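You operate a simulated robot arm through the tools that you are given. There is no shell and no other tool.

You are at the controls of a simulated robot arm. One attempt, no reset.

TASK
Meter the card with blue paper and set the dryer knob as the chart says.
Fine: clamp the card to read it, free the clamp after; the card stays on the plate; the BOARD switch and the other two cards stay. Where these are worked on the way, their far stop is far enough and under half their travel is too little: green clamp on the damp meter.

Only the result counts: the job must be done as asked and must still hold three seconds after the hand-in. Knocking over, shifting, dropping, spilling or breaking anything else fails it.

THE ROBOT
A 6-joint arm with a four-finger gripper, fixed in place. Base frame: the origin is at the foot of the arm, x ahead of it, y to its left, z up. Readings come in mm, degrees, newtons and seconds.
Its first joint turns from -166.0 to 166.0 degrees. Payload 3.67 kg.
The TCP is the grasp point between the finger pads, 28 mm short of the fingertips. In the tool frame z runs along the fingers and y along their closing line. The gripper opens to 112 mm. The gripper's body begins 73 mm behind the TCP.
Orientation is that of the tool frame in the base frame, as a unit quaternion [w, x, y, z]. With the fingers straight down and closing along the base's y, the tool's x points along the base's -x, its y along +y and its z along -z.

THE INTERFACE
- The arm moves only by the tool jog_arm. Its argument "commands" is text: rows parted by semicolons, each of 7 numbers parted by spaces: the shift along the tool's x, y, z in mm, then the turn, a rotation vector about the tool's x, y, z in degrees, then the closure, from 0 (fully open) to 1 (shut). In form: x y z wx wy wz claw; .... A call has 1 to 20 rows; each row shifts and turns the commanded pose from where the row before left it, along the tool's axes as they then stand. Rows are played at 5 a second. More than 50 mm and 8.6 degrees between two rows, or a gripper value outside its range, and nothing of the call is played. Where a pose cannot be reached the arm comes as near as it can. A force on the tool above 40 N (or 10 N above the force at the start of the call, whichever is more), or a blocked arm, ends the call early, and 0.2 s more pass. The fingers move at their own pace and stop on an object; they squeeze with about 34 N. The grip force told is the motor's: it shows also when the fingers shut on nothing. Time passes only in rows, and 0.2 s behind the last, so rows that do not move let the fingers close. The reply holds the time, the measured pose of the TCP, the force on the tool along the base axes, the opening and the grip force, in the units named above and with some noise, with the torque about the TCP (base axes, N m) and any sound that the robot's microphone picked up.
- Cameras (640 x 400 px; columns grow to the right, rows downward): "scene" is fixed at [220.1, 499.7, 1431.3]; the picture's right is [-0.36, -0.93, 0.00], its down [-0.72, 0.27, -0.64] and it looks along [0.60, -0.23, -0.77] (base axes); focal length 285 px, centre (320, 200). "wrist" rides on the gripper at [60, -18, -104] in the tool frame; the picture's right is [0.29, 0.96, 0.00], its down [-0.80, 0.24, -0.55] and it looks along [-0.53, 0.16, 0.83] (tool axes); focal length 234 px, centre (320, 200). There is no depth. A picture from a camera that has moved, and an enlarged one, comes with that camera's place and axes in the base frame and with its lens.
- camera(camera): a new picture of that camera. It takes no simulated time.
- close_up(camera, box): a new picture of the part [left, top, right, bottom] of that camera's present view, enlarged. It takes no simulated time.
- job_done(): hands the job in; it is judged then, once.

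Places have to be worked out from the pictures, the camera data and where the tool is seen. Open the gripper and draw the arm clear of the work before you hand the job in, unless the task says otherwise.

The tools are called after "Call:" as name(argument=value, ...) on one line, values as JSON. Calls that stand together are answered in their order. jog_arm: Moves the arm, as the interface text tells. Its arguments: {"type":"object","properties":{"commands":{"type":"string"}},"required":["commands"]} The other tools are called the same way: camera (camera) takes a picture; close_up (camera, box) takes an enlarged picture of a part of a camera's view; job_done () hands the job in.

At the start:

```text
clock: 0.0
position: [443.7, 381.5, 1211.8]
orientation: [-0.001, 0.0, 1.0, 0.001]
contact_force: [0.7, 0.4, 0.3]
ft_torque: [0.01, -0.02, -0.04]
finger_gap: 111.8
finger_force: 0.0
```

scene: 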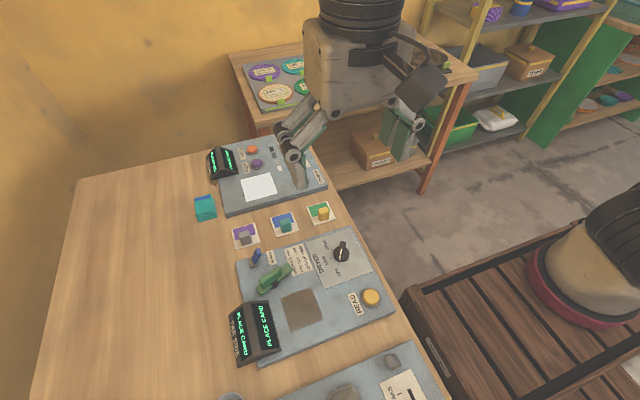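
wrist: 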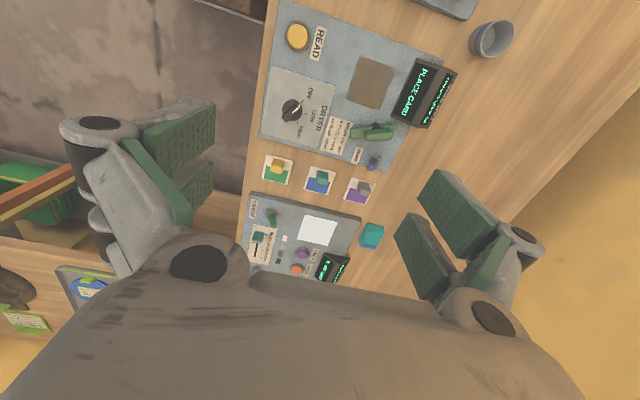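

The pictures show the damp meter with a green clamp, three cards (purple, blue, green paper), a dryer knob, and a READ button. I'll look closer at these.

Call:
close_up(camera="scene", box=[220, 190, 400, 370])

Call:
close_up(camera="wrist", box=[240, 0, 480, 150])

Call:
close_up(camera="wrist", box=[230, 120, 420, 290])

Call:
close_up(camera="scene", box=[190, 130, 340, 260])

```text
2.22 times, centred on (310, 280) of scene
camera zoom: at [220.1, 499.7, 1431.3], right [-0.36, -0.93, 0.0], down [-0.72, 0.27, -0.64], along [0.6, -0.23, -0.77], focal length 634 px, centre (342, 22)
```

zoom: 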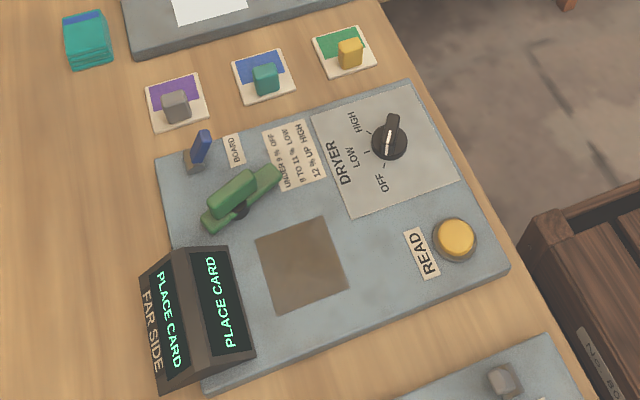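

```text
2.67 times, centred on (360, 75) of wrist
camera zoom: at [384.6, 363.9, 1314.0], right [-0.29, 0.96, 0.0], down [0.8, 0.24, 0.55], along [0.53, 0.16, -0.83], focal length 624 px, centre (213, 533)
```

zoom: 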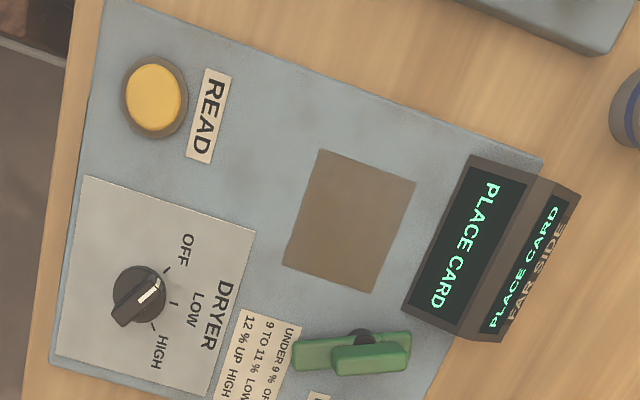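

```text
2.35 times, centred on (325, 205) of wrist
camera zoom: at [384.6, 363.9, 1314.0], right [-0.29, 0.96, 0.0], down [0.8, 0.24, 0.55], along [0.53, 0.16, -0.83], focal length 551 px, centre (308, 188)
```

zoom: 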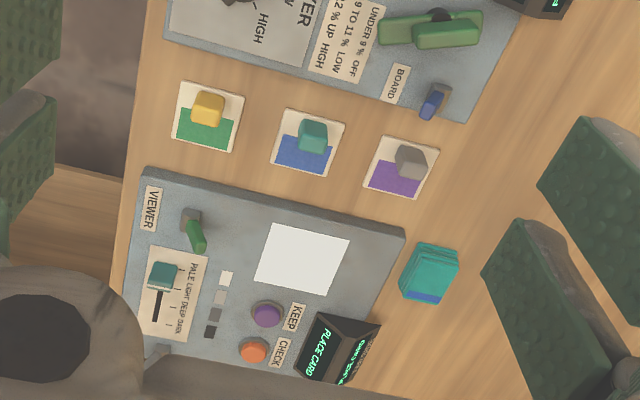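

```text
3.08 times, centred on (265, 195) of scene
camera zoom: at [220.1, 499.7, 1431.3], right [-0.36, -0.93, 0.0], down [-0.72, 0.27, -0.64], along [0.6, -0.23, -0.77], focal length 878 px, centre (489, 215)
```

zoom: 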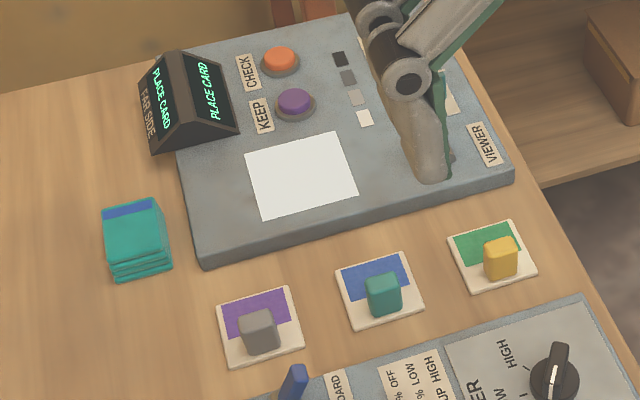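

The blue-paper card is the middle one with the teal block on it. From both views I put its block near (610, 437, 873). I'll move above it with the gripper open and look again.

Call:
jog_arm(commands="-25 9 30 0 0 0 0; -28 9 35 0 0 0 0; -28 9 35 0 0 0 0; -28 9 35 0 0 0 0; -28 9 35 0 0 0 0; -28 9 30 0 0 0 0; 0 0 0 0 0 0 0")

```text
clock: 1.6
position: [612.6, 437.5, 1012.4]
orientation: [0.0, 0.0, 1.0, 0.001]
contact_force: [-0.9, 0.1, 1.1]
ft_torque: [0.01, -0.03, 0.0]
finger_gap: 111.8
finger_force: 0.1
```

The arm is at (612.6, 437.5, 1012.4) with no contact. I'll take new pictures.

Call:
camera(camera="wrist")

Call:
camera(camera="scene")

```text
taken
camera wrist: at [552.5, 418.6, 1115.4], right [-0.29, 0.96, 0.0], down [0.8, 0.24, 0.55], along [0.53, 0.16, -0.83], focal length 234 px, centre (320, 200)
```

wrist: 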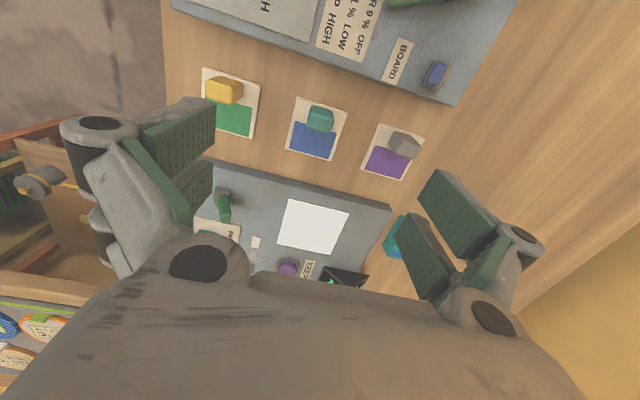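

```text
taken
```

scene: 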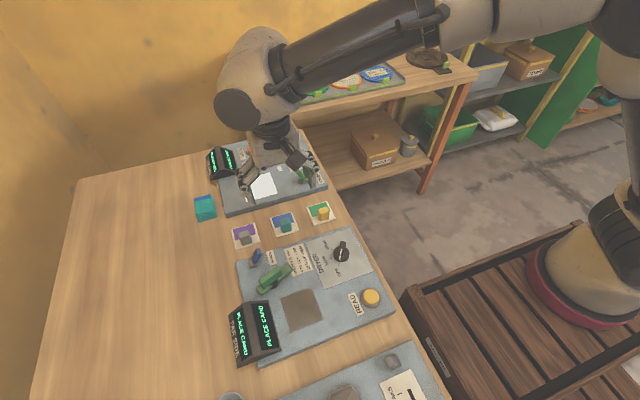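

Agreement is good: the block's ray from here also passes near (611, 437, 873). I'll enlarge the area around the cards for orientation and height.

Call:
close_up(camera="wrist", box=[190, 50, 450, 212])

Call:
close_up(camera="scene", box=[225, 195, 345, 270])

Call:
close_up(camera="wrist", box=[160, 0, 520, 110])

```text
2.46 times, centred on (320, 131) of wrist
camera zoom: at [552.5, 418.6, 1115.4], right [-0.29, 0.96, 0.0], down [0.8, 0.24, 0.55], along [0.53, 0.16, -0.83], focal length 576 px, centre (320, 370)
```

zoom: 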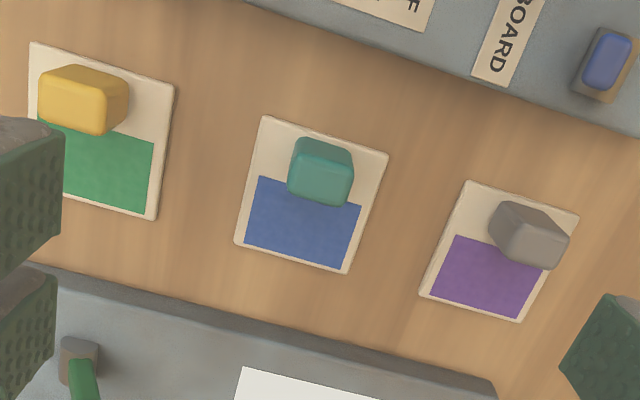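

```text
5.33 times, centred on (285, 232) of scene
camera zoom: at [220.1, 499.7, 1431.3], right [-0.36, -0.93, 0.0], down [-0.72, 0.27, -0.64], along [0.6, -0.23, -0.77], focal length 1522 px, centre (507, 27)
```

zoom: 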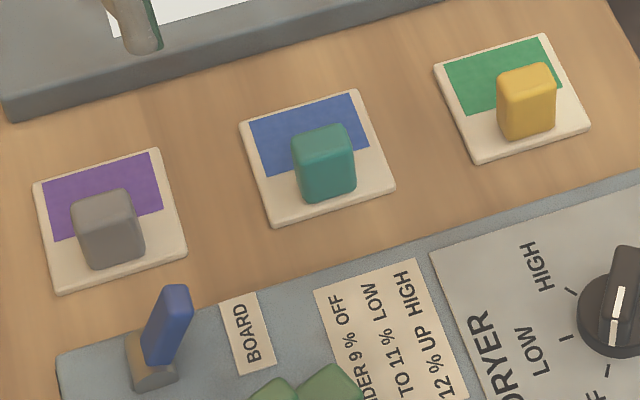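

```text
1.78 times, centred on (340, 55) of wrist
camera zoom: at [552.5, 418.6, 1115.4], right [-0.29, 0.96, 0.0], down [0.8, 0.24, 0.55], along [0.53, 0.16, -0.83], focal length 416 px, centre (284, 458)
```

zoom: 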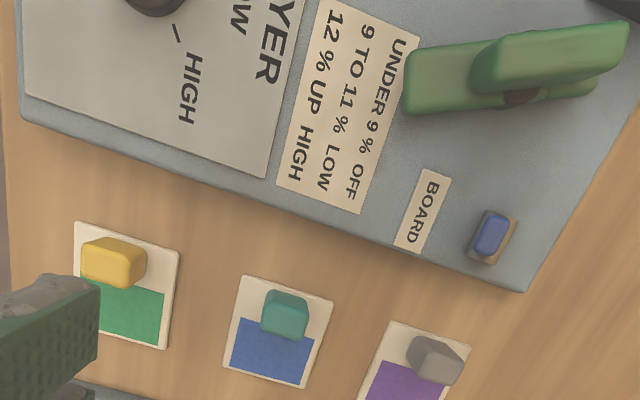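

The card and board edges come out parallel to the base axes, with the card's top at about z≈854. I'll enlarge the clamp, plate and button before grasping.

Call:
close_up(camera="scene", box=[230, 240, 340, 340])

Call:
close_up(camera="scene", box=[300, 225, 400, 325])

Call:
close_up(camera="wrist", box=[280, 85, 360, 165])

Call:
close_up(camera="scene", box=[265, 205, 305, 245])

```text
4.00 times, centred on (285, 290) of scene
camera zoom: at [220.1, 499.7, 1431.3], right [-0.36, -0.93, 0.0], down [-0.72, 0.27, -0.64], along [0.6, -0.23, -0.77], focal length 1141 px, centre (460, -160)
```

zoom: 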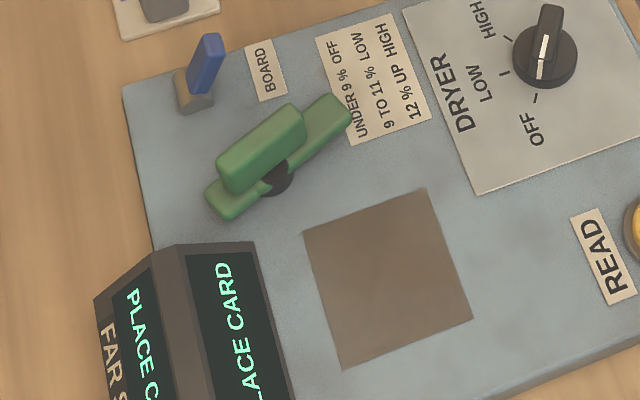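

```text
4.00 times, centred on (350, 275) of scene
camera zoom: at [220.1, 499.7, 1431.3], right [-0.36, -0.93, 0.0], down [-0.72, 0.27, -0.64], along [0.6, -0.23, -0.77], focal length 1141 px, centre (200, -100)
```

zoom: 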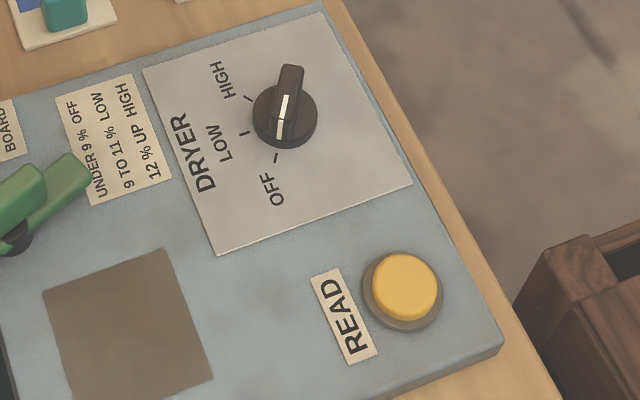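

```text
5.00 times, centred on (320, 125) of wrist
camera zoom: at [552.5, 418.6, 1115.4], right [-0.29, 0.96, 0.0], down [0.8, 0.24, 0.55], along [0.53, 0.16, -0.83], focal length 1171 px, centre (320, 575)
```

zoom: 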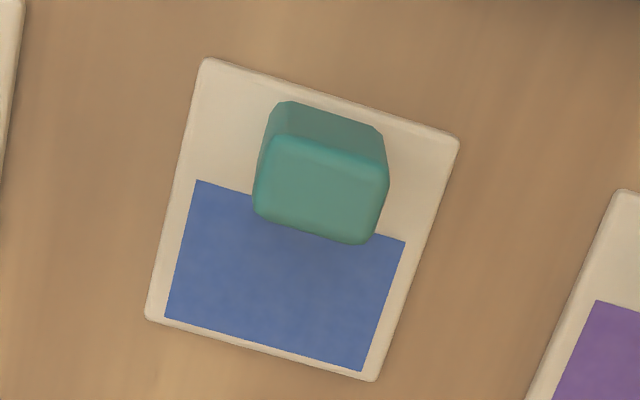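

```text
10.00 times, centred on (285, 225) of scene
camera zoom: at [220.1, 499.7, 1431.3], right [-0.36, -0.93, 0.0], down [-0.72, 0.27, -0.64], along [0.6, -0.23, -0.77], focal length 2853 px, centre (670, -50)
```

zoom: 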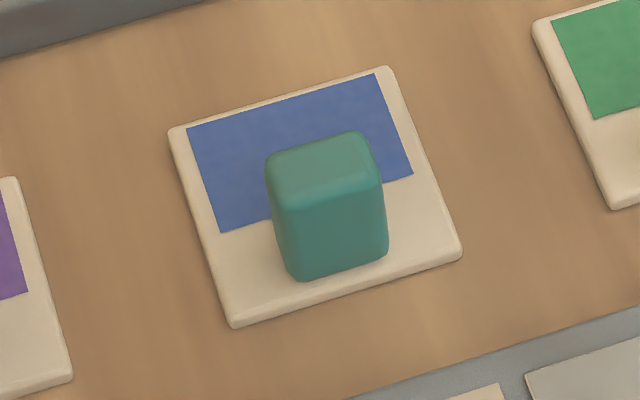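

The block's top is at about z≈885, centred near (612.5, 437), roughly 22 mm wide along y. I'll narrow the opening to ~60 mm, descend partway and check.

Call:
jog_arm(commands="0 0 20 0 0 0 0.45; 0 0 25 0 0 0 0.45; 0 0 25 0 0 0 0.45; 0 0 10 0 0 0 0.45; 0 0 0 0 0 0 0.45")

Call:
camera(camera="wrist")

Call:
close_up(camera="scene", box=[225, 160, 345, 260])

```text
clock: 2.8
position: [610.3, 435.8, 931.6]
orientation: [0.0, 0.0, 1.0, 0.001]
contact_force: [-0.2, 0.2, 0.8]
ft_torque: [0.02, 0.01, 0.02]
finger_gap: 61.4
finger_force: 0.0
```

```text
taken
camera wrist: at [551.0, 417.7, 1033.8], right [-0.29, 0.96, 0.0], down [0.8, 0.24, 0.55], along [0.53, 0.16, -0.83], focal length 234 px, centre (320, 200)
```

wrist: 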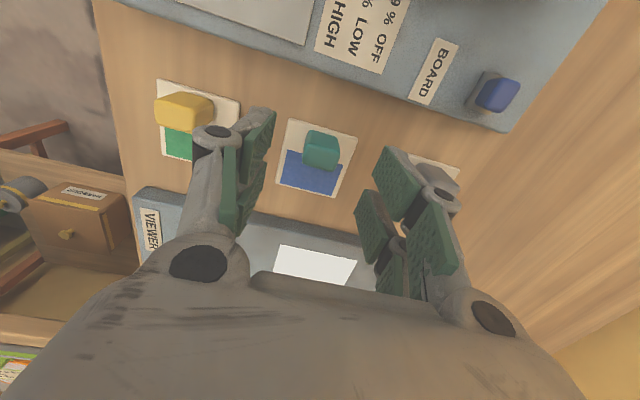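

```text
4.00 times, centred on (285, 210) of scene
camera zoom: at [220.1, 499.7, 1431.3], right [-0.36, -0.93, 0.0], down [-0.72, 0.27, -0.64], along [0.6, -0.23, -0.77], focal length 1141 px, centre (460, 160)
```

zoom: 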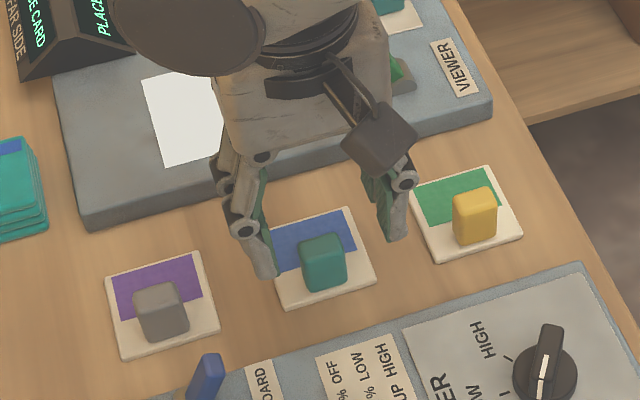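

Checking the block alignment between the open fingers with an enlargement.

Call:
close_up(camera="wrist", box=[270, 105, 370, 205])

```text
4.00 times, centred on (320, 155) of wrist
camera zoom: at [551.0, 417.7, 1033.8], right [-0.29, 0.96, 0.0], down [0.8, 0.24, 0.55], along [0.53, 0.16, -0.83], focal length 937 px, centre (320, 380)
```

zoom: 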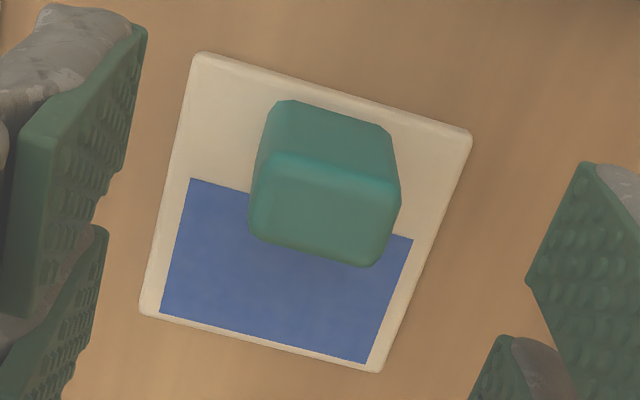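

The block is centred at about (613, 437) with its top at 880–885. I'll descend 42 mm, with a small correction, then close.

Call:
jog_arm(commands="-2 1 12 0 0 0 0.45; 0 0 12 0 0 0 0.45; 0 0 10 0 0 0 0.45; 0 0 8 0 0 0 0.45; 0 0 0 0 0 0 0.45; 0 0 0 0 0 0 0.7; 0 0 0 0 0 0 0.9; 0 0 0 0 0 0 0.9; 0 0 0 0 0 0 0.9")

Call:
camera(camera="wrist")

Call:
close_up(camera="scene", box=[225, 160, 345, 260])

```text
clock: 4.8
position: [610.6, 437.6, 889.2]
orientation: [0.0, 0.0, 1.0, 0.0]
contact_force: [0.3, 0.0, 0.3]
ft_torque: [-0.02, 0.03, 0.01]
finger_gap: 24.9
finger_force: 34.5
```

```text
taken
camera wrist: at [551.5, 419.8, 992.3], right [-0.29, 0.96, 0.0], down [0.8, 0.24, 0.55], along [0.53, 0.16, -0.83], focal length 234 px, centre (320, 200)
```

wrist: 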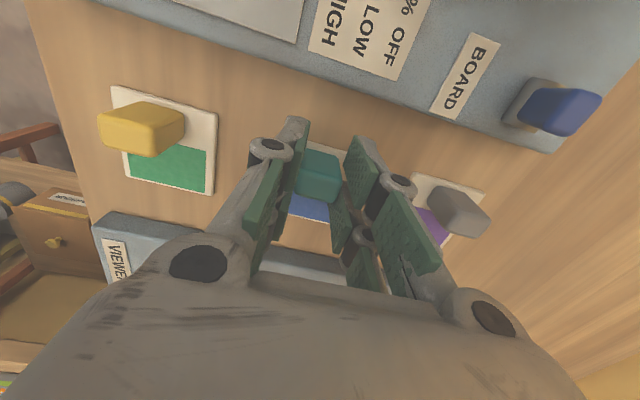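

```text
4.00 times, centred on (285, 210) of scene
camera zoom: at [220.1, 499.7, 1431.3], right [-0.36, -0.93, 0.0], down [-0.72, 0.27, -0.64], along [0.6, -0.23, -0.77], focal length 1141 px, centre (460, 160)
```

zoom: 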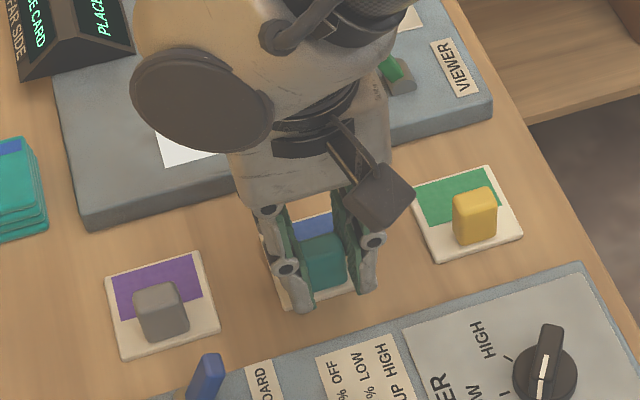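

The fingers hold the block (gap 24.9 mm, 34.5 N). I'll lift straight up about 100 mm and look.

Call:
jog_arm(commands="0 0 -10 0 0 0 0.9; 0 0 -20 0 0 0 0.9; 0 0 -25 0 0 0 0.9; 0 0 -25 0 0 0 0.9; 0 0 -20 0 0 0 0.9; 0 0 0 0 0 0 0.9")

Call:
camera(camera="wrist")

Call:
close_up(camera="scene", box=[225, 140, 365, 260])

```text
clock: 6.2
position: [609.7, 436.7, 988.2]
orientation: [0.0, 0.0, 1.0, -0.001]
contact_force: [-0.2, 0.5, 0.0]
ft_torque: [0.0, -0.01, 0.04]
finger_gap: 24.9
finger_force: 34.3
```

```text
taken
camera wrist: at [550.9, 419.2, 1092.0], right [-0.29, 0.96, 0.0], down [0.8, 0.24, 0.55], along [0.53, 0.16, -0.83], focal length 234 px, centre (320, 200)
```

wrist: 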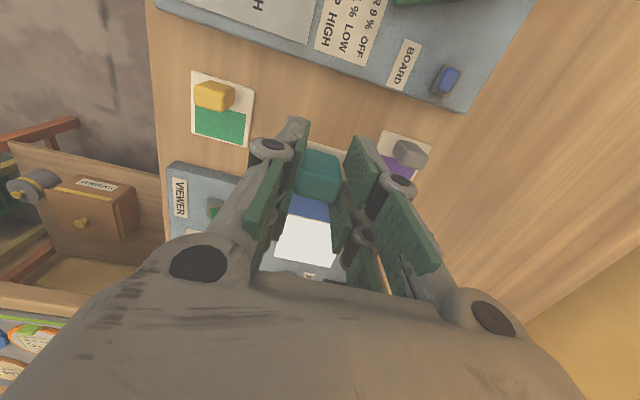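

```text
3.33 times, centred on (295, 200) of scene
camera zoom: at [220.1, 499.7, 1431.3], right [-0.36, -0.93, 0.0], down [-0.72, 0.27, -0.64], along [0.6, -0.23, -0.77], focal length 951 px, centre (403, 200)
```

zoom: 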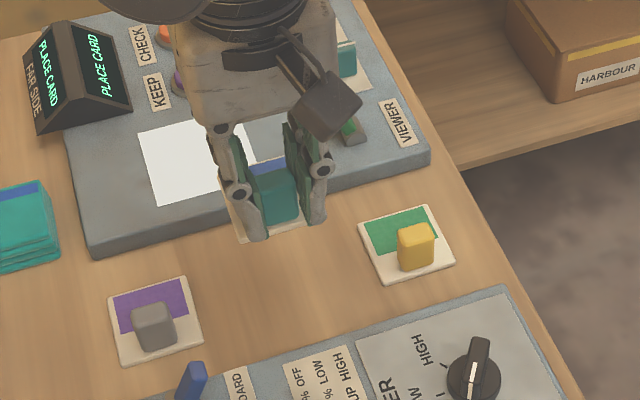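

The card is lifted and level. I'll carry it toward the plate at this height and stop halfway to inspect the clamp from above.

Call:
jog_arm(commands="20 3 0 0 0 0 0.9; 30 4 0 0 0 0 0.9; 30 4 0 0 0 0 0.9; 30 4 0 0 0 0 0.9; 0 0 0 0 0 0 0.9")

Call:
camera(camera="wrist")

Call:
close_up(camera="wrist", box=[300, 0, 500, 140])

```text
clock: 7.4
position: [499.1, 453.7, 987.9]
orientation: [0.0, 0.0, 1.0, 0.001]
contact_force: [0.6, 0.1, -1.1]
ft_torque: [0.03, 0.0, 0.0]
finger_gap: 24.9
finger_force: 33.8
```

```text
taken
camera wrist: at [440.9, 434.4, 1091.0], right [-0.29, 0.96, 0.0], down [0.8, 0.24, 0.55], along [0.53, 0.16, -0.83], focal length 234 px, centre (320, 200)
```

wrist: 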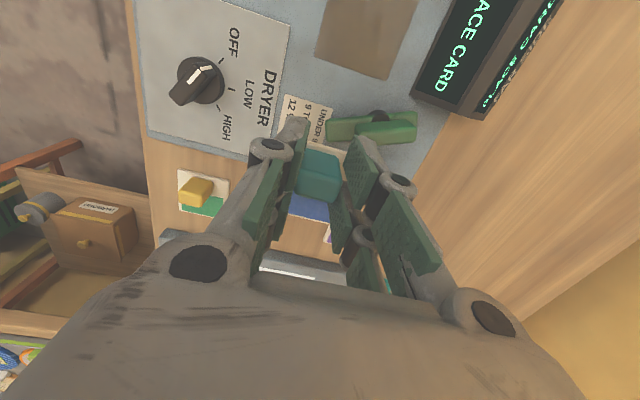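

```text
2.86 times, centred on (400, 70) of wrist
camera zoom: at [440.9, 434.4, 1091.0], right [-0.29, 0.96, 0.0], down [0.8, 0.24, 0.55], along [0.53, 0.16, -0.83], focal length 669 px, centre (91, 571)
```

zoom: 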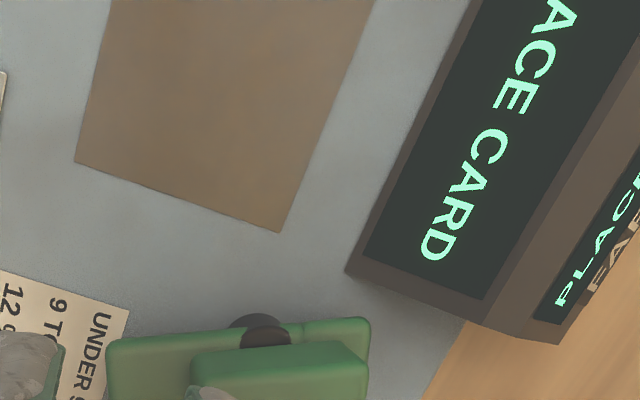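

The clamp's post stands near (474, 498), the plate's +x edge is near x≈447–449, and its y range is about 432–494. I'll carry the card on to above the plate, with the TCP near (396, 463), and look again.

Call:
jog_arm(commands="25 3 0 0 0 0 0.9; 30 3 0 0 0 0 0.9; 30 3 0 0 0 0 0.9; 18 1 0 0 0 0 0.9; 0 0 0 0 0 0 0.9")

Call:
camera(camera="wrist")

Call:
camera(camera="scene")

Call:
close_up(camera="scene", box=[220, 220, 380, 360])

```text
clock: 8.6
position: [397.1, 462.2, 988.0]
orientation: [-0.001, 0.001, 1.0, 0.001]
contact_force: [0.0, 0.8, -0.3]
ft_torque: [0.0, -0.02, -0.03]
finger_gap: 24.9
finger_force: 34.1
```

```text
taken
camera wrist: at [338.2, 444.1, 1090.7], right [-0.29, 0.96, 0.0], down [0.8, 0.24, 0.55], along [0.53, 0.16, -0.83], focal length 234 px, centre (320, 200)
```

wrist: 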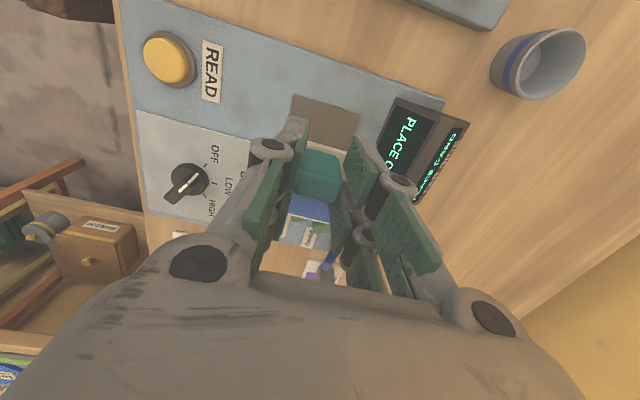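

```text
taken
```

scene: 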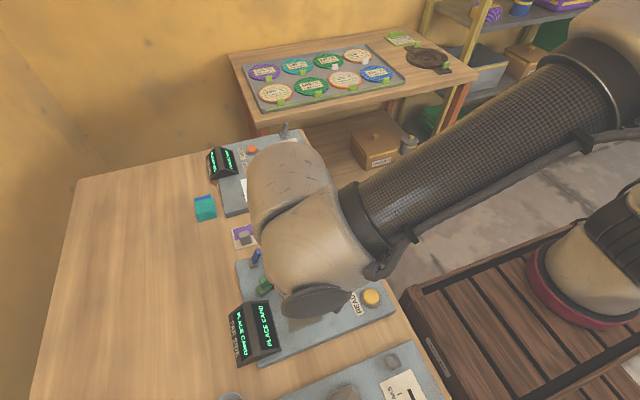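

```text
2.86 times, centred on (300, 290) of scene
camera zoom: at [220.1, 499.7, 1431.3], right [-0.36, -0.93, 0.0], down [-0.72, 0.27, -0.64], along [0.6, -0.23, -0.77], focal length 815 px, centre (377, -57)
```

zoom: 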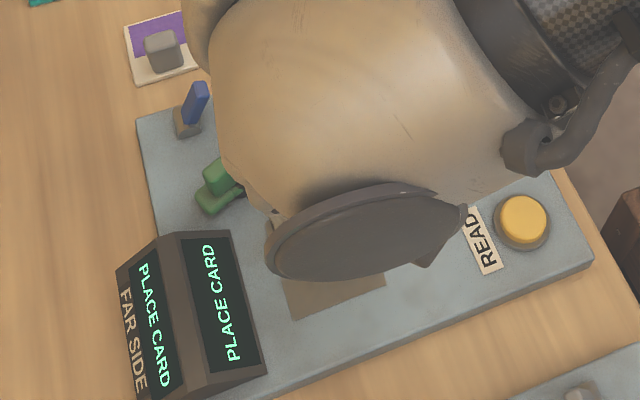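

The wrist camera shows the plate's near edge behind the held block. I'll enlarge it to measure the plate and display positions.

Call:
close_up(camera="wrist", box=[260, 75, 460, 200])

Call:
close_up(camera="wrist", box=[265, 130, 385, 290])

```text
3.20 times, centred on (360, 138) of wrist
camera zoom: at [338.2, 444.1, 1090.7], right [-0.29, 0.96, 0.0], down [0.8, 0.24, 0.55], along [0.53, 0.16, -0.83], focal length 749 px, centre (192, 400)
```

zoom: 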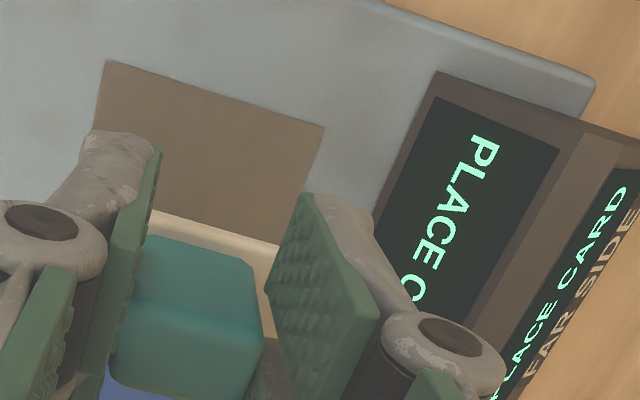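

```text
2.50 times, centred on (325, 210) of wrist
camera zoom: at [338.2, 444.1, 1090.7], right [-0.29, 0.96, 0.0], down [0.8, 0.24, 0.55], along [0.53, 0.16, -0.83], focal length 585 px, centre (308, 175)
```

zoom: 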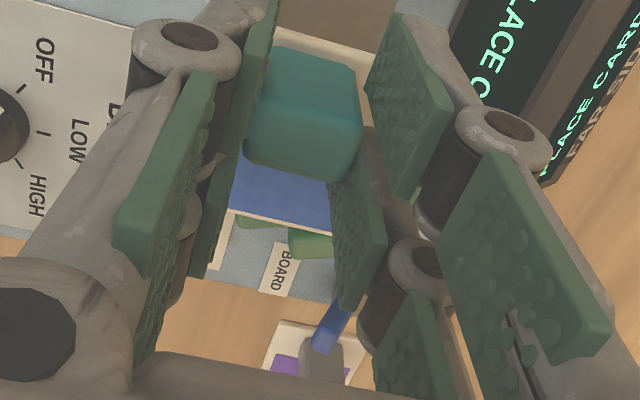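

The plate spans x≈378–449 and y≈433–495, so its centre is about (413.5, 463.7). The held card's centre sits about 18 mm ahead of the TCP. I'll correct by about 1.5 mm and descend to just above the plate.

Call:
jog_arm(commands="1.5 1 10 0 0 0 0.9; 0 0 15 0 0 0 0.9; 0 0 15 0 0 0 0.9; 0 0 15 0 0 0 0.9; 0 0 8 0 0 0 0.9; 0 0 0 0 0 0 0.9")

Call:
camera(camera="wrist")

Call:
close_up(camera="scene", box=[220, 220, 380, 360])

```text
clock: 10.0
position: [396.9, 462.8, 925.0]
orientation: [0.0, 0.0, 1.0, 0.0]
contact_force: [0.0, 0.6, -0.6]
ft_torque: [-0.01, 0.02, 0.02]
finger_gap: 24.9
finger_force: 34.4
```

```text
taken
camera wrist: at [336.4, 445.9, 1029.3], right [-0.29, 0.96, 0.0], down [0.8, 0.24, 0.55], along [0.53, 0.16, -0.83], focal length 234 px, centre (320, 200)
```

wrist: 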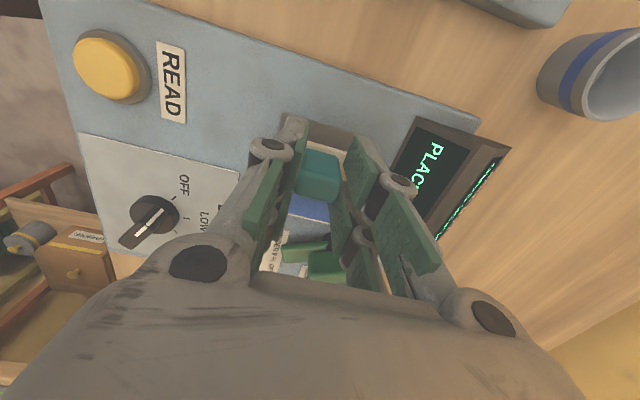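

```text
2.86 times, centred on (300, 290) of scene
camera zoom: at [220.1, 499.7, 1431.3], right [-0.36, -0.93, 0.0], down [-0.72, 0.27, -0.64], along [0.6, -0.23, -0.77], focal length 815 px, centre (377, -57)
```

zoom: 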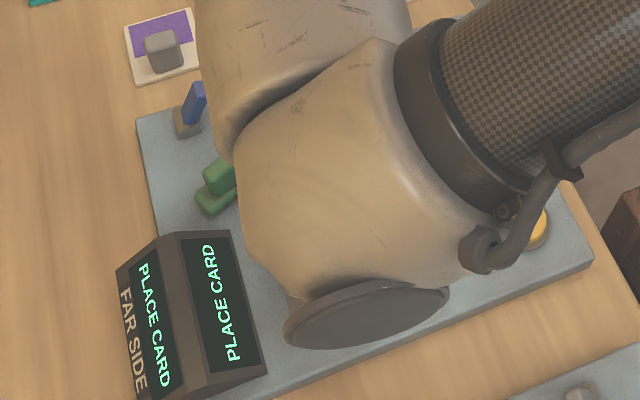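

No contact yet at TCP z=925; the card's bottom should be near z≈887. I'll descend in small steps and watch the force.

Call:
jog_arm(commands="0 0 2 0 0 0 0.9; 0 0 2 0 0 0 0.9; 0 0 2 0 0 0 0.9; 0 0 0 0 0 0 0.9")

```text
clock: 11.0
position: [397.5, 462.1, 918.8]
orientation: [0.001, 0.0, 1.0, 0.001]
contact_force: [0.3, -0.1, -0.6]
ft_torque: [-0.02, -0.01, 0.0]
finger_gap: 25.1
finger_force: 34.4
```

Still no contact at 918.8; I'll check the wrist view for the card-to-plate gap.

Call:
close_up(camera="wrist", box=[260, 100, 400, 200])

Call:
jog_arm(commands="0 0 1.5 0 0 0 0.9; 0 0 1.5 0 0 0 0.9; 0 0 0 0 0 0 0.9")

```text
4.00 times, centred on (330, 150) of wrist
camera zoom: at [337.3, 445.5, 1022.7], right [-0.29, 0.96, 0.0], down [0.8, 0.24, 0.55], along [0.53, 0.16, -0.83], focal length 937 px, centre (280, 400)
```

zoom: 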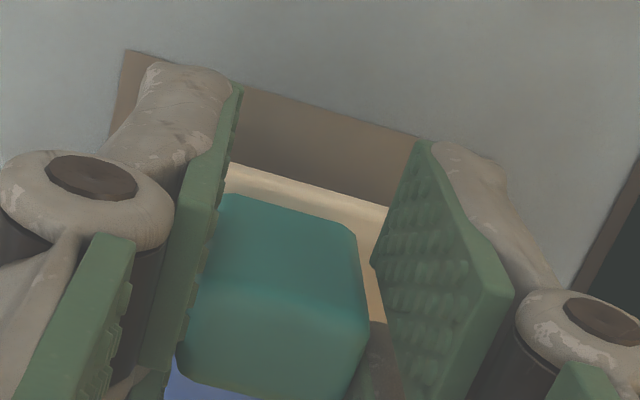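

```text
clock: 11.8
position: [396.6, 462.4, 915.6]
orientation: [0.0, 0.0, 1.0, 0.001]
contact_force: [0.1, 1.1, 0.3]
ft_torque: [0.0, 0.03, -0.02]
finger_gap: 24.9
finger_force: 34.1
```

Alignment is good: the card's rear edge is about 9 mm inside the plate edge. I'll keep lowering in small steps.

Call:
jog_arm(commands="0 0 1.5 0 0 0 0.9; 0 0 1.5 0 0 0 0.9; 0 0 0 0 0 0 0.9")

```text
clock: 12.6
position: [397.9, 463.6, 912.0]
orientation: [0.0, 0.0, 1.0, 0.0]
contact_force: [-0.6, -0.8, 0.4]
ft_torque: [-0.02, -0.01, 0.01]
finger_gap: 24.8
finger_force: 34.1
```

Still no contact at 912.0. I'll take another two small steps.

Call:
jog_arm(commands="0 0 1 0 0 0 0.9; 0 0 1 0 0 0 0.9; 0 0 0 0 0 0 0.9")

Call:
close_up(camera="wrist", box=[260, 100, 400, 200])

```text
clock: 13.4
position: [397.4, 464.1, 911.2]
orientation: [0.0, 0.001, 1.0, 0.001]
contact_force: [0.4, -0.9, -0.3]
ft_torque: [0.0, 0.0, 0.0]
finger_gap: 24.9
finger_force: 34.1
```

```text
4.00 times, centred on (330, 150) of wrist
camera zoom: at [337.5, 445.4, 1014.7], right [-0.29, 0.96, 0.0], down [0.8, 0.24, 0.55], along [0.53, 0.16, -0.83], focal length 937 px, centre (280, 400)
```

zoom: 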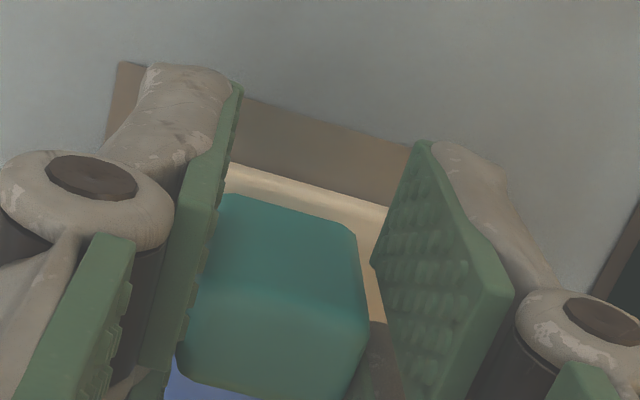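

The plate is still a little below the card. I'll continue in 1 mm steps.

Call:
jog_arm(commands="0 0 1 0 0 0 0.9; 0 0 1 0 0 0 0.9; 0 0 1 0 0 0 0.9; 0 0 0 0 0 0 0.9")

```text
clock: 14.4
position: [396.3, 462.0, 908.1]
orientation: [0.0, 0.0, 1.0, 0.002]
contact_force: [1.2, -6.5, 28.6]
ft_torque: [-0.24, -0.3, -0.1]
finger_gap: 24.8
finger_force: 33.8
```

Contact: 28.6 N upward, so the card is on the plate. I'll back off 1 mm to relieve the push, then open the fingers part way.

Call:
jog_arm(commands="0 0 -1 0 0 0 0.9; 0 0 0 0 0 0 0.9")

```text
clock: 15.0
position: [396.8, 464.0, 908.0]
orientation: [0.0, 0.0, 1.0, 0.001]
contact_force: [2.5, 0.7, 15.2]
ft_torque: [0.05, -0.22, -0.02]
finger_gap: 25.1
finger_force: 33.8
```

Still 15 N of downward push; I'll raise another millimetre and open the fingers.

Call:
jog_arm(commands="0 0 -1 0 0 0 0.9; 0 0 0 0 0 0 0.9; 0 0 0 0 0 0 0.7; 0 0 0 0 0 0 0.6; 0 0 0 0 0 0 0.55; 0 0 0 0 0 0 0.55")

Call:
camera(camera="wrist")

```text
clock: 16.4
position: [396.8, 463.4, 910.3]
orientation: [0.0, 0.0, 1.0, 0.0]
contact_force: [-0.5, -0.3, 1.0]
ft_torque: [-0.02, -0.02, 0.01]
finger_gap: 50.4
finger_force: 0.0
```

```text
taken
camera wrist: at [337.2, 445.3, 1013.2], right [-0.29, 0.96, 0.0], down [0.8, 0.24, 0.55], along [0.53, 0.16, -0.83], focal length 234 px, centre (320, 200)
```

wrist: 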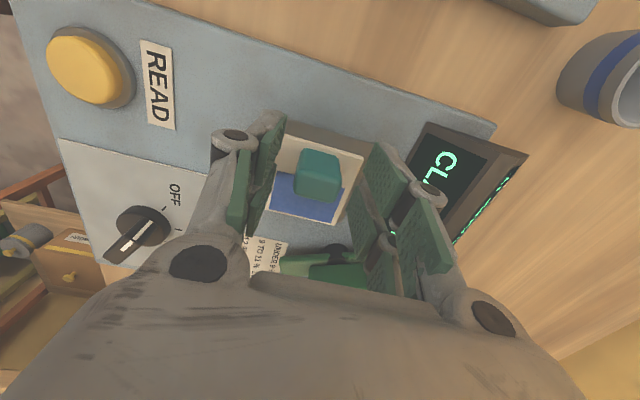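

The card rests on the plate and the display now starts with "CL…" (clamp). I'll raise straight up and look.

Call:
jog_arm(commands="0 0 -15 0 0 0 0.55; 0 0 -25 0 0 0 0.55; 0 0 -25 0 0 0 0.55; 0 0 -25 0 0 0 0.55; 0 0 -25 0 0 0 0.55; 0 0 0 0 0 0 0.55")

Call:
camera(camera="wrist")

Call:
close_up(camera="wrist", box=[250, 80, 450, 230])

```text
clock: 17.8
position: [396.5, 463.8, 1026.3]
orientation: [0.0, 0.0, 1.0, 0.002]
contact_force: [0.7, 0.3, -0.1]
ft_torque: [-0.01, -0.02, 0.0]
finger_gap: 50.6
finger_force: 0.1
```

```text
taken
camera wrist: at [336.9, 445.3, 1129.8], right [-0.29, 0.96, 0.0], down [0.8, 0.24, 0.55], along [0.53, 0.16, -0.83], focal length 234 px, centre (320, 200)
```

wrist: 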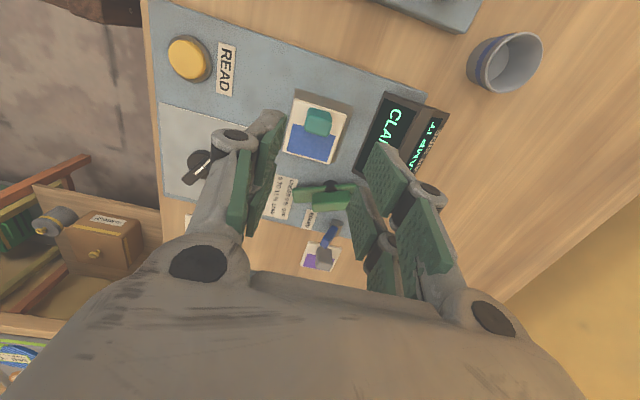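

```text
2.67 times, centred on (350, 155) of wrist
camera zoom: at [336.9, 445.3, 1129.8], right [-0.29, 0.96, 0.0], down [0.8, 0.24, 0.55], along [0.53, 0.16, -0.83], focal length 624 px, centre (240, 320)
```

zoom: 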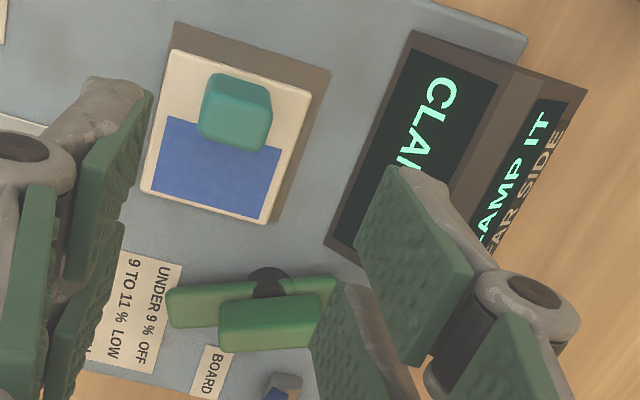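

The display reads "CLAMP IT". I'll move toward +x so both cameras can see the clamp unobstructed.

Call:
jog_arm(commands="-25 5 -10 0 0 0 0.3; -30 5 0 0 0 0 0; -30 5 0 0 0 0 0; -15 0 0 0 0 0 0; 0 0 0 0 0 0 0")

Call:
camera(camera="wrist")

Call:
close_up(camera="wrist", box=[240, 0, 440, 160])

Call:
camera(camera="scene")

```text
clock: 19.0
position: [497.6, 475.9, 1036.8]
orientation: [0.0, 0.0, 1.0, 0.001]
contact_force: [0.2, 0.9, 0.4]
ft_torque: [0.01, 0.01, 0.0]
finger_gap: 112.1
finger_force: 0.0
```

```text
taken
camera wrist: at [437.9, 459.0, 1139.3], right [-0.29, 0.96, 0.0], down [0.8, 0.24, 0.55], along [0.53, 0.16, -0.83], focal length 234 px, centre (320, 200)
```

wrist: 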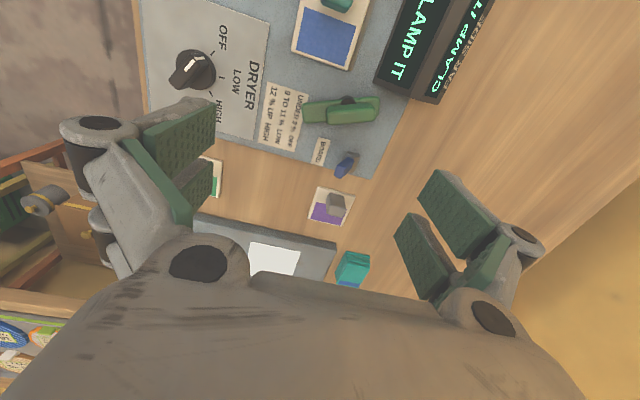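

```text
2.50 times, centred on (340, 80) of wrist
camera zoom: at [437.9, 459.0, 1139.3], right [-0.29, 0.96, 0.0], down [0.8, 0.24, 0.55], along [0.53, 0.16, -0.83], focal length 585 px, centre (270, 500)
```

zoom: 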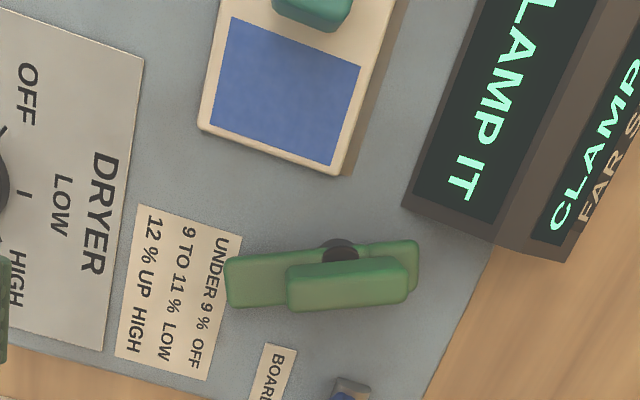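

```text
taken
```

scene: 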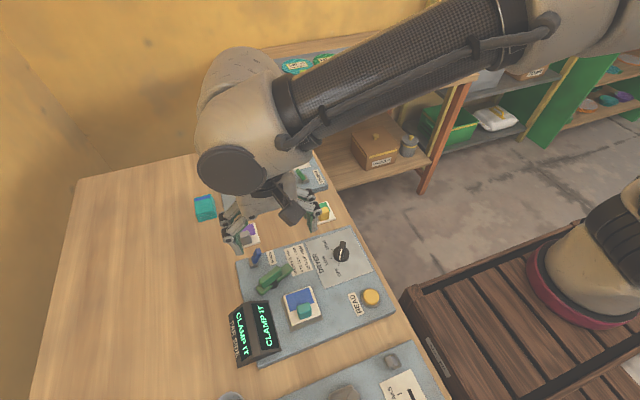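

I'll enlarge the clamp in both views to understand its mechanism.

Call:
close_up(camera="scene", box=[245, 250, 325, 330])

Call:
close_up(camera="wrist", box=[290, 70, 400, 150])

```text
5.00 times, centred on (285, 290) of scene
camera zoom: at [220.1, 499.7, 1431.3], right [-0.36, -0.93, 0.0], down [-0.72, 0.27, -0.64], along [0.6, -0.23, -0.77], focal length 1427 px, centre (495, -250)
```

zoom: 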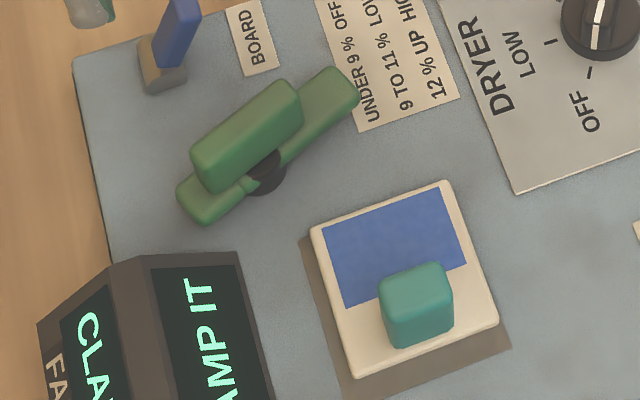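

```text
5.00 times, centred on (345, 110) of wrist
camera zoom: at [437.9, 459.0, 1139.3], right [-0.29, 0.96, 0.0], down [0.8, 0.24, 0.55], along [0.53, 0.16, -0.83], focal length 1171 px, centre (195, 650)
```

zoom: 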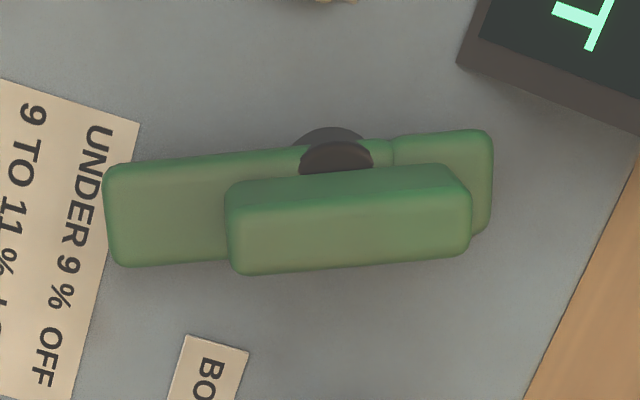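

The clamp is a swivel bar with a fin-shaped handle on top. The pivot is near (479, 501), the handle top is at z≈918, and it now points at about -68° from +x, so it should swing about 90° to bring the long end over the card. I'll centre over the pivot and turn the gripper so the fingers straddle the fin.

Call:
jog_arm(commands="18 24.5 0 0 0 0 0.3; 0 0 0 0 0 -8.5 0.5; 0 0 0 0 0 -8.5 0.5; 0 0 0 0 0 -8.5 0.5; 0 0 0 0 0 -8.5 0.5; 0 0 0 0 0 -8.5 0.5; 0 0 0 0 0 -8.5 0.5; 0 0 0 0 0 -8.5 0.5; 0 0 0 0 0 -8.5 0.5; 0 0 0 0 0 -8.5 0.5; 0 0 0 0 0 -8.5 0.5; 0 0 0 0 0 -8.5 0.5; 0 0 0 0 0 -8.5 0.5; 0 0 0 0 0 -8.5 0.5; 0 0 0 0 0 0 0.5")

Call:
camera(camera="wrist")

Call:
camera(camera="scene")

```text
clock: 22.2
position: [479.0, 501.8, 1034.1]
orientation: [-0.001, 0.822, -0.57, -0.001]
contact_force: [0.5, -0.2, 0.6]
ft_torque: [0.01, 0.0, -0.02]
finger_gap: 55.9
finger_force: 0.1
```

```text
taken
camera wrist: at [516.6, 452.7, 1138.6], right [-0.8, -0.61, 0.0], down [-0.5, 0.66, 0.55], along [-0.34, 0.44, -0.83], focal length 234 px, centre (320, 200)
```

wrist: 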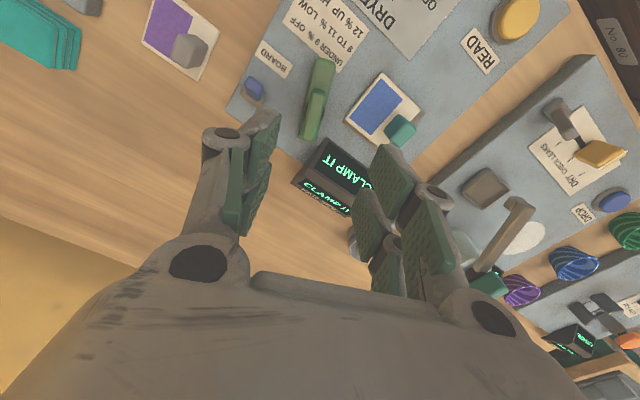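

```text
taken
```

scene: 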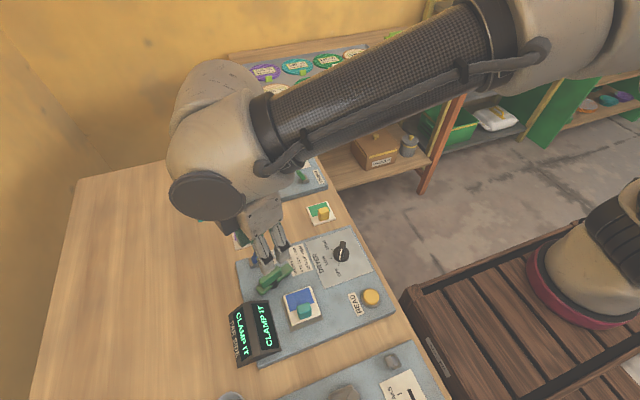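

The tool now lies along the fin to within about a degree. I'll enlarge the clamp from this view to refine its position and angle.

Call:
close_up(camera="wrist", box=[270, 45, 370, 155])

Call:
close_up(camera="scene", box=[235, 230, 325, 310])

```text
3.64 times, centred on (320, 100) of wrist
camera zoom: at [516.6, 452.7, 1138.6], right [-0.8, -0.61, 0.0], down [-0.5, 0.66, 0.55], along [-0.34, 0.44, -0.83], focal length 852 px, centre (320, 564)
```

zoom: 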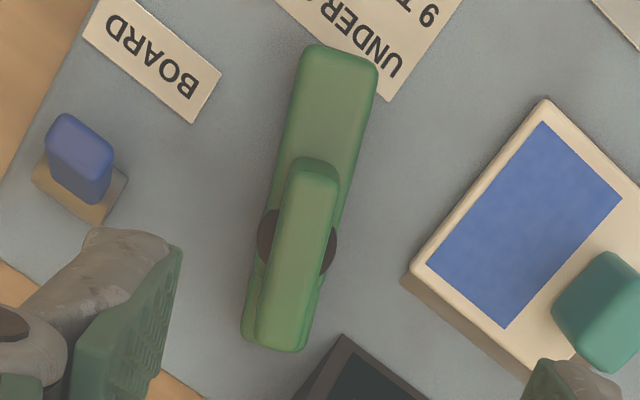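

```text
5.00 times, centred on (280, 270) of scene
camera zoom: at [220.1, 499.7, 1431.3], right [-0.36, -0.93, 0.0], down [-0.72, 0.27, -0.64], along [0.6, -0.23, -0.77], focal length 1427 px, centre (520, -150)
```

zoom: 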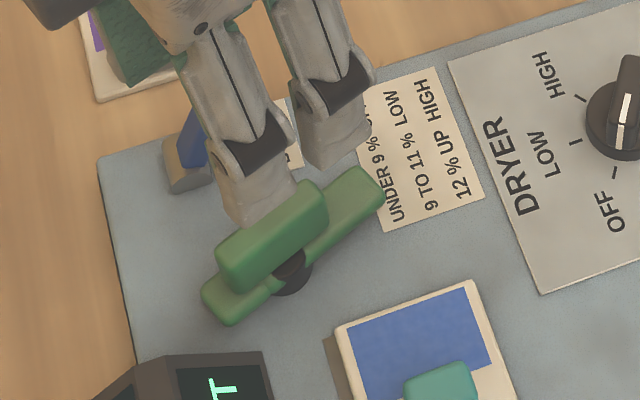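

Comparing this view with the earlier one puts the fin centred near (485, 505), 3° off my tool angle, with its top at about z≈897–900, a bit lower than I first assumed. I'll shift onto it, correct the angle, come down to just above it and look.

Call:
jog_arm(commands="0.3 -6.6 0 0 0 -3 0.5; 0 0 25 0 0 0 0.5; 0 0 25 0 0 0 0.5; 0 0 25 0 0 0 0.5; 0 0 15 0 0 0 0.5; 0 0 0 0 0 0 0.5")

Call:
camera(camera="wrist")

Call:
close_up(camera="scene", box=[235, 230, 325, 310])

```text
clock: 23.6
position: [485.5, 502.2, 945.7]
orientation: [0.0, 0.836, -0.548, -0.001]
contact_force: [-0.1, -0.4, -0.3]
ft_torque: [-0.03, 0.01, 0.02]
finger_gap: 55.9
finger_force: 0.1
```

```text
taken
camera wrist: at [525.5, 455.4, 1049.6], right [-0.76, -0.65, 0.0], down [-0.54, 0.64, 0.55], along [-0.36, 0.42, -0.83], focal length 234 px, centre (320, 200)
```

wrist: 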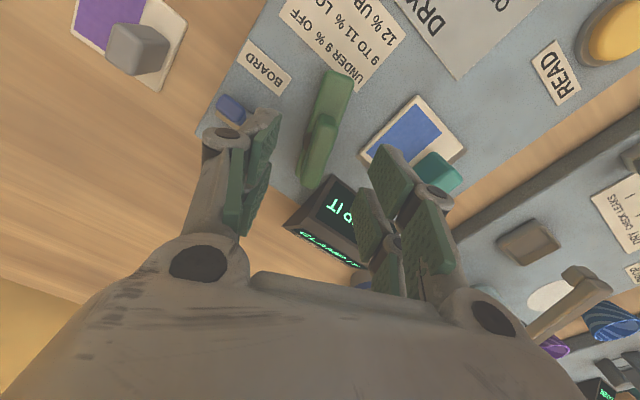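

```text
5.00 times, centred on (280, 270) of scene
camera zoom: at [220.1, 499.7, 1431.3], right [-0.36, -0.93, 0.0], down [-0.72, 0.27, -0.64], along [0.6, -0.23, -0.77], focal length 1427 px, centre (520, -150)
```

zoom: 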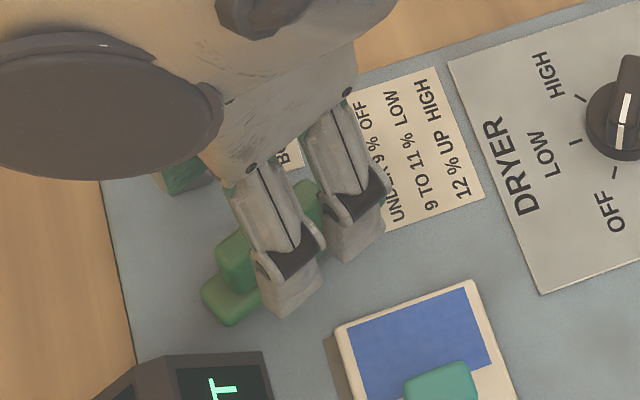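

The pose matches the fin direction (tool x at −66.5°). I'll enlarge the wrist view to check that the fin is centred between the pads.

Call:
close_up(camera="wrist", box=[220, 60, 430, 220])

```text
2.50 times, centred on (325, 140) of wrist
camera zoom: at [525.5, 455.4, 1049.6], right [-0.76, -0.65, 0.0], down [-0.54, 0.64, 0.55], along [-0.36, 0.42, -0.83], focal length 585 px, centre (308, 350)
```

zoom: 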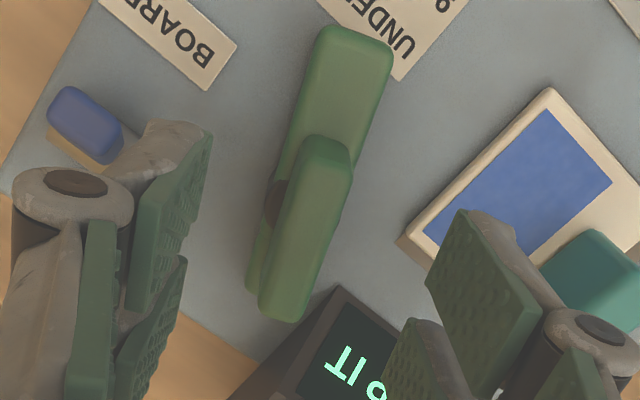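

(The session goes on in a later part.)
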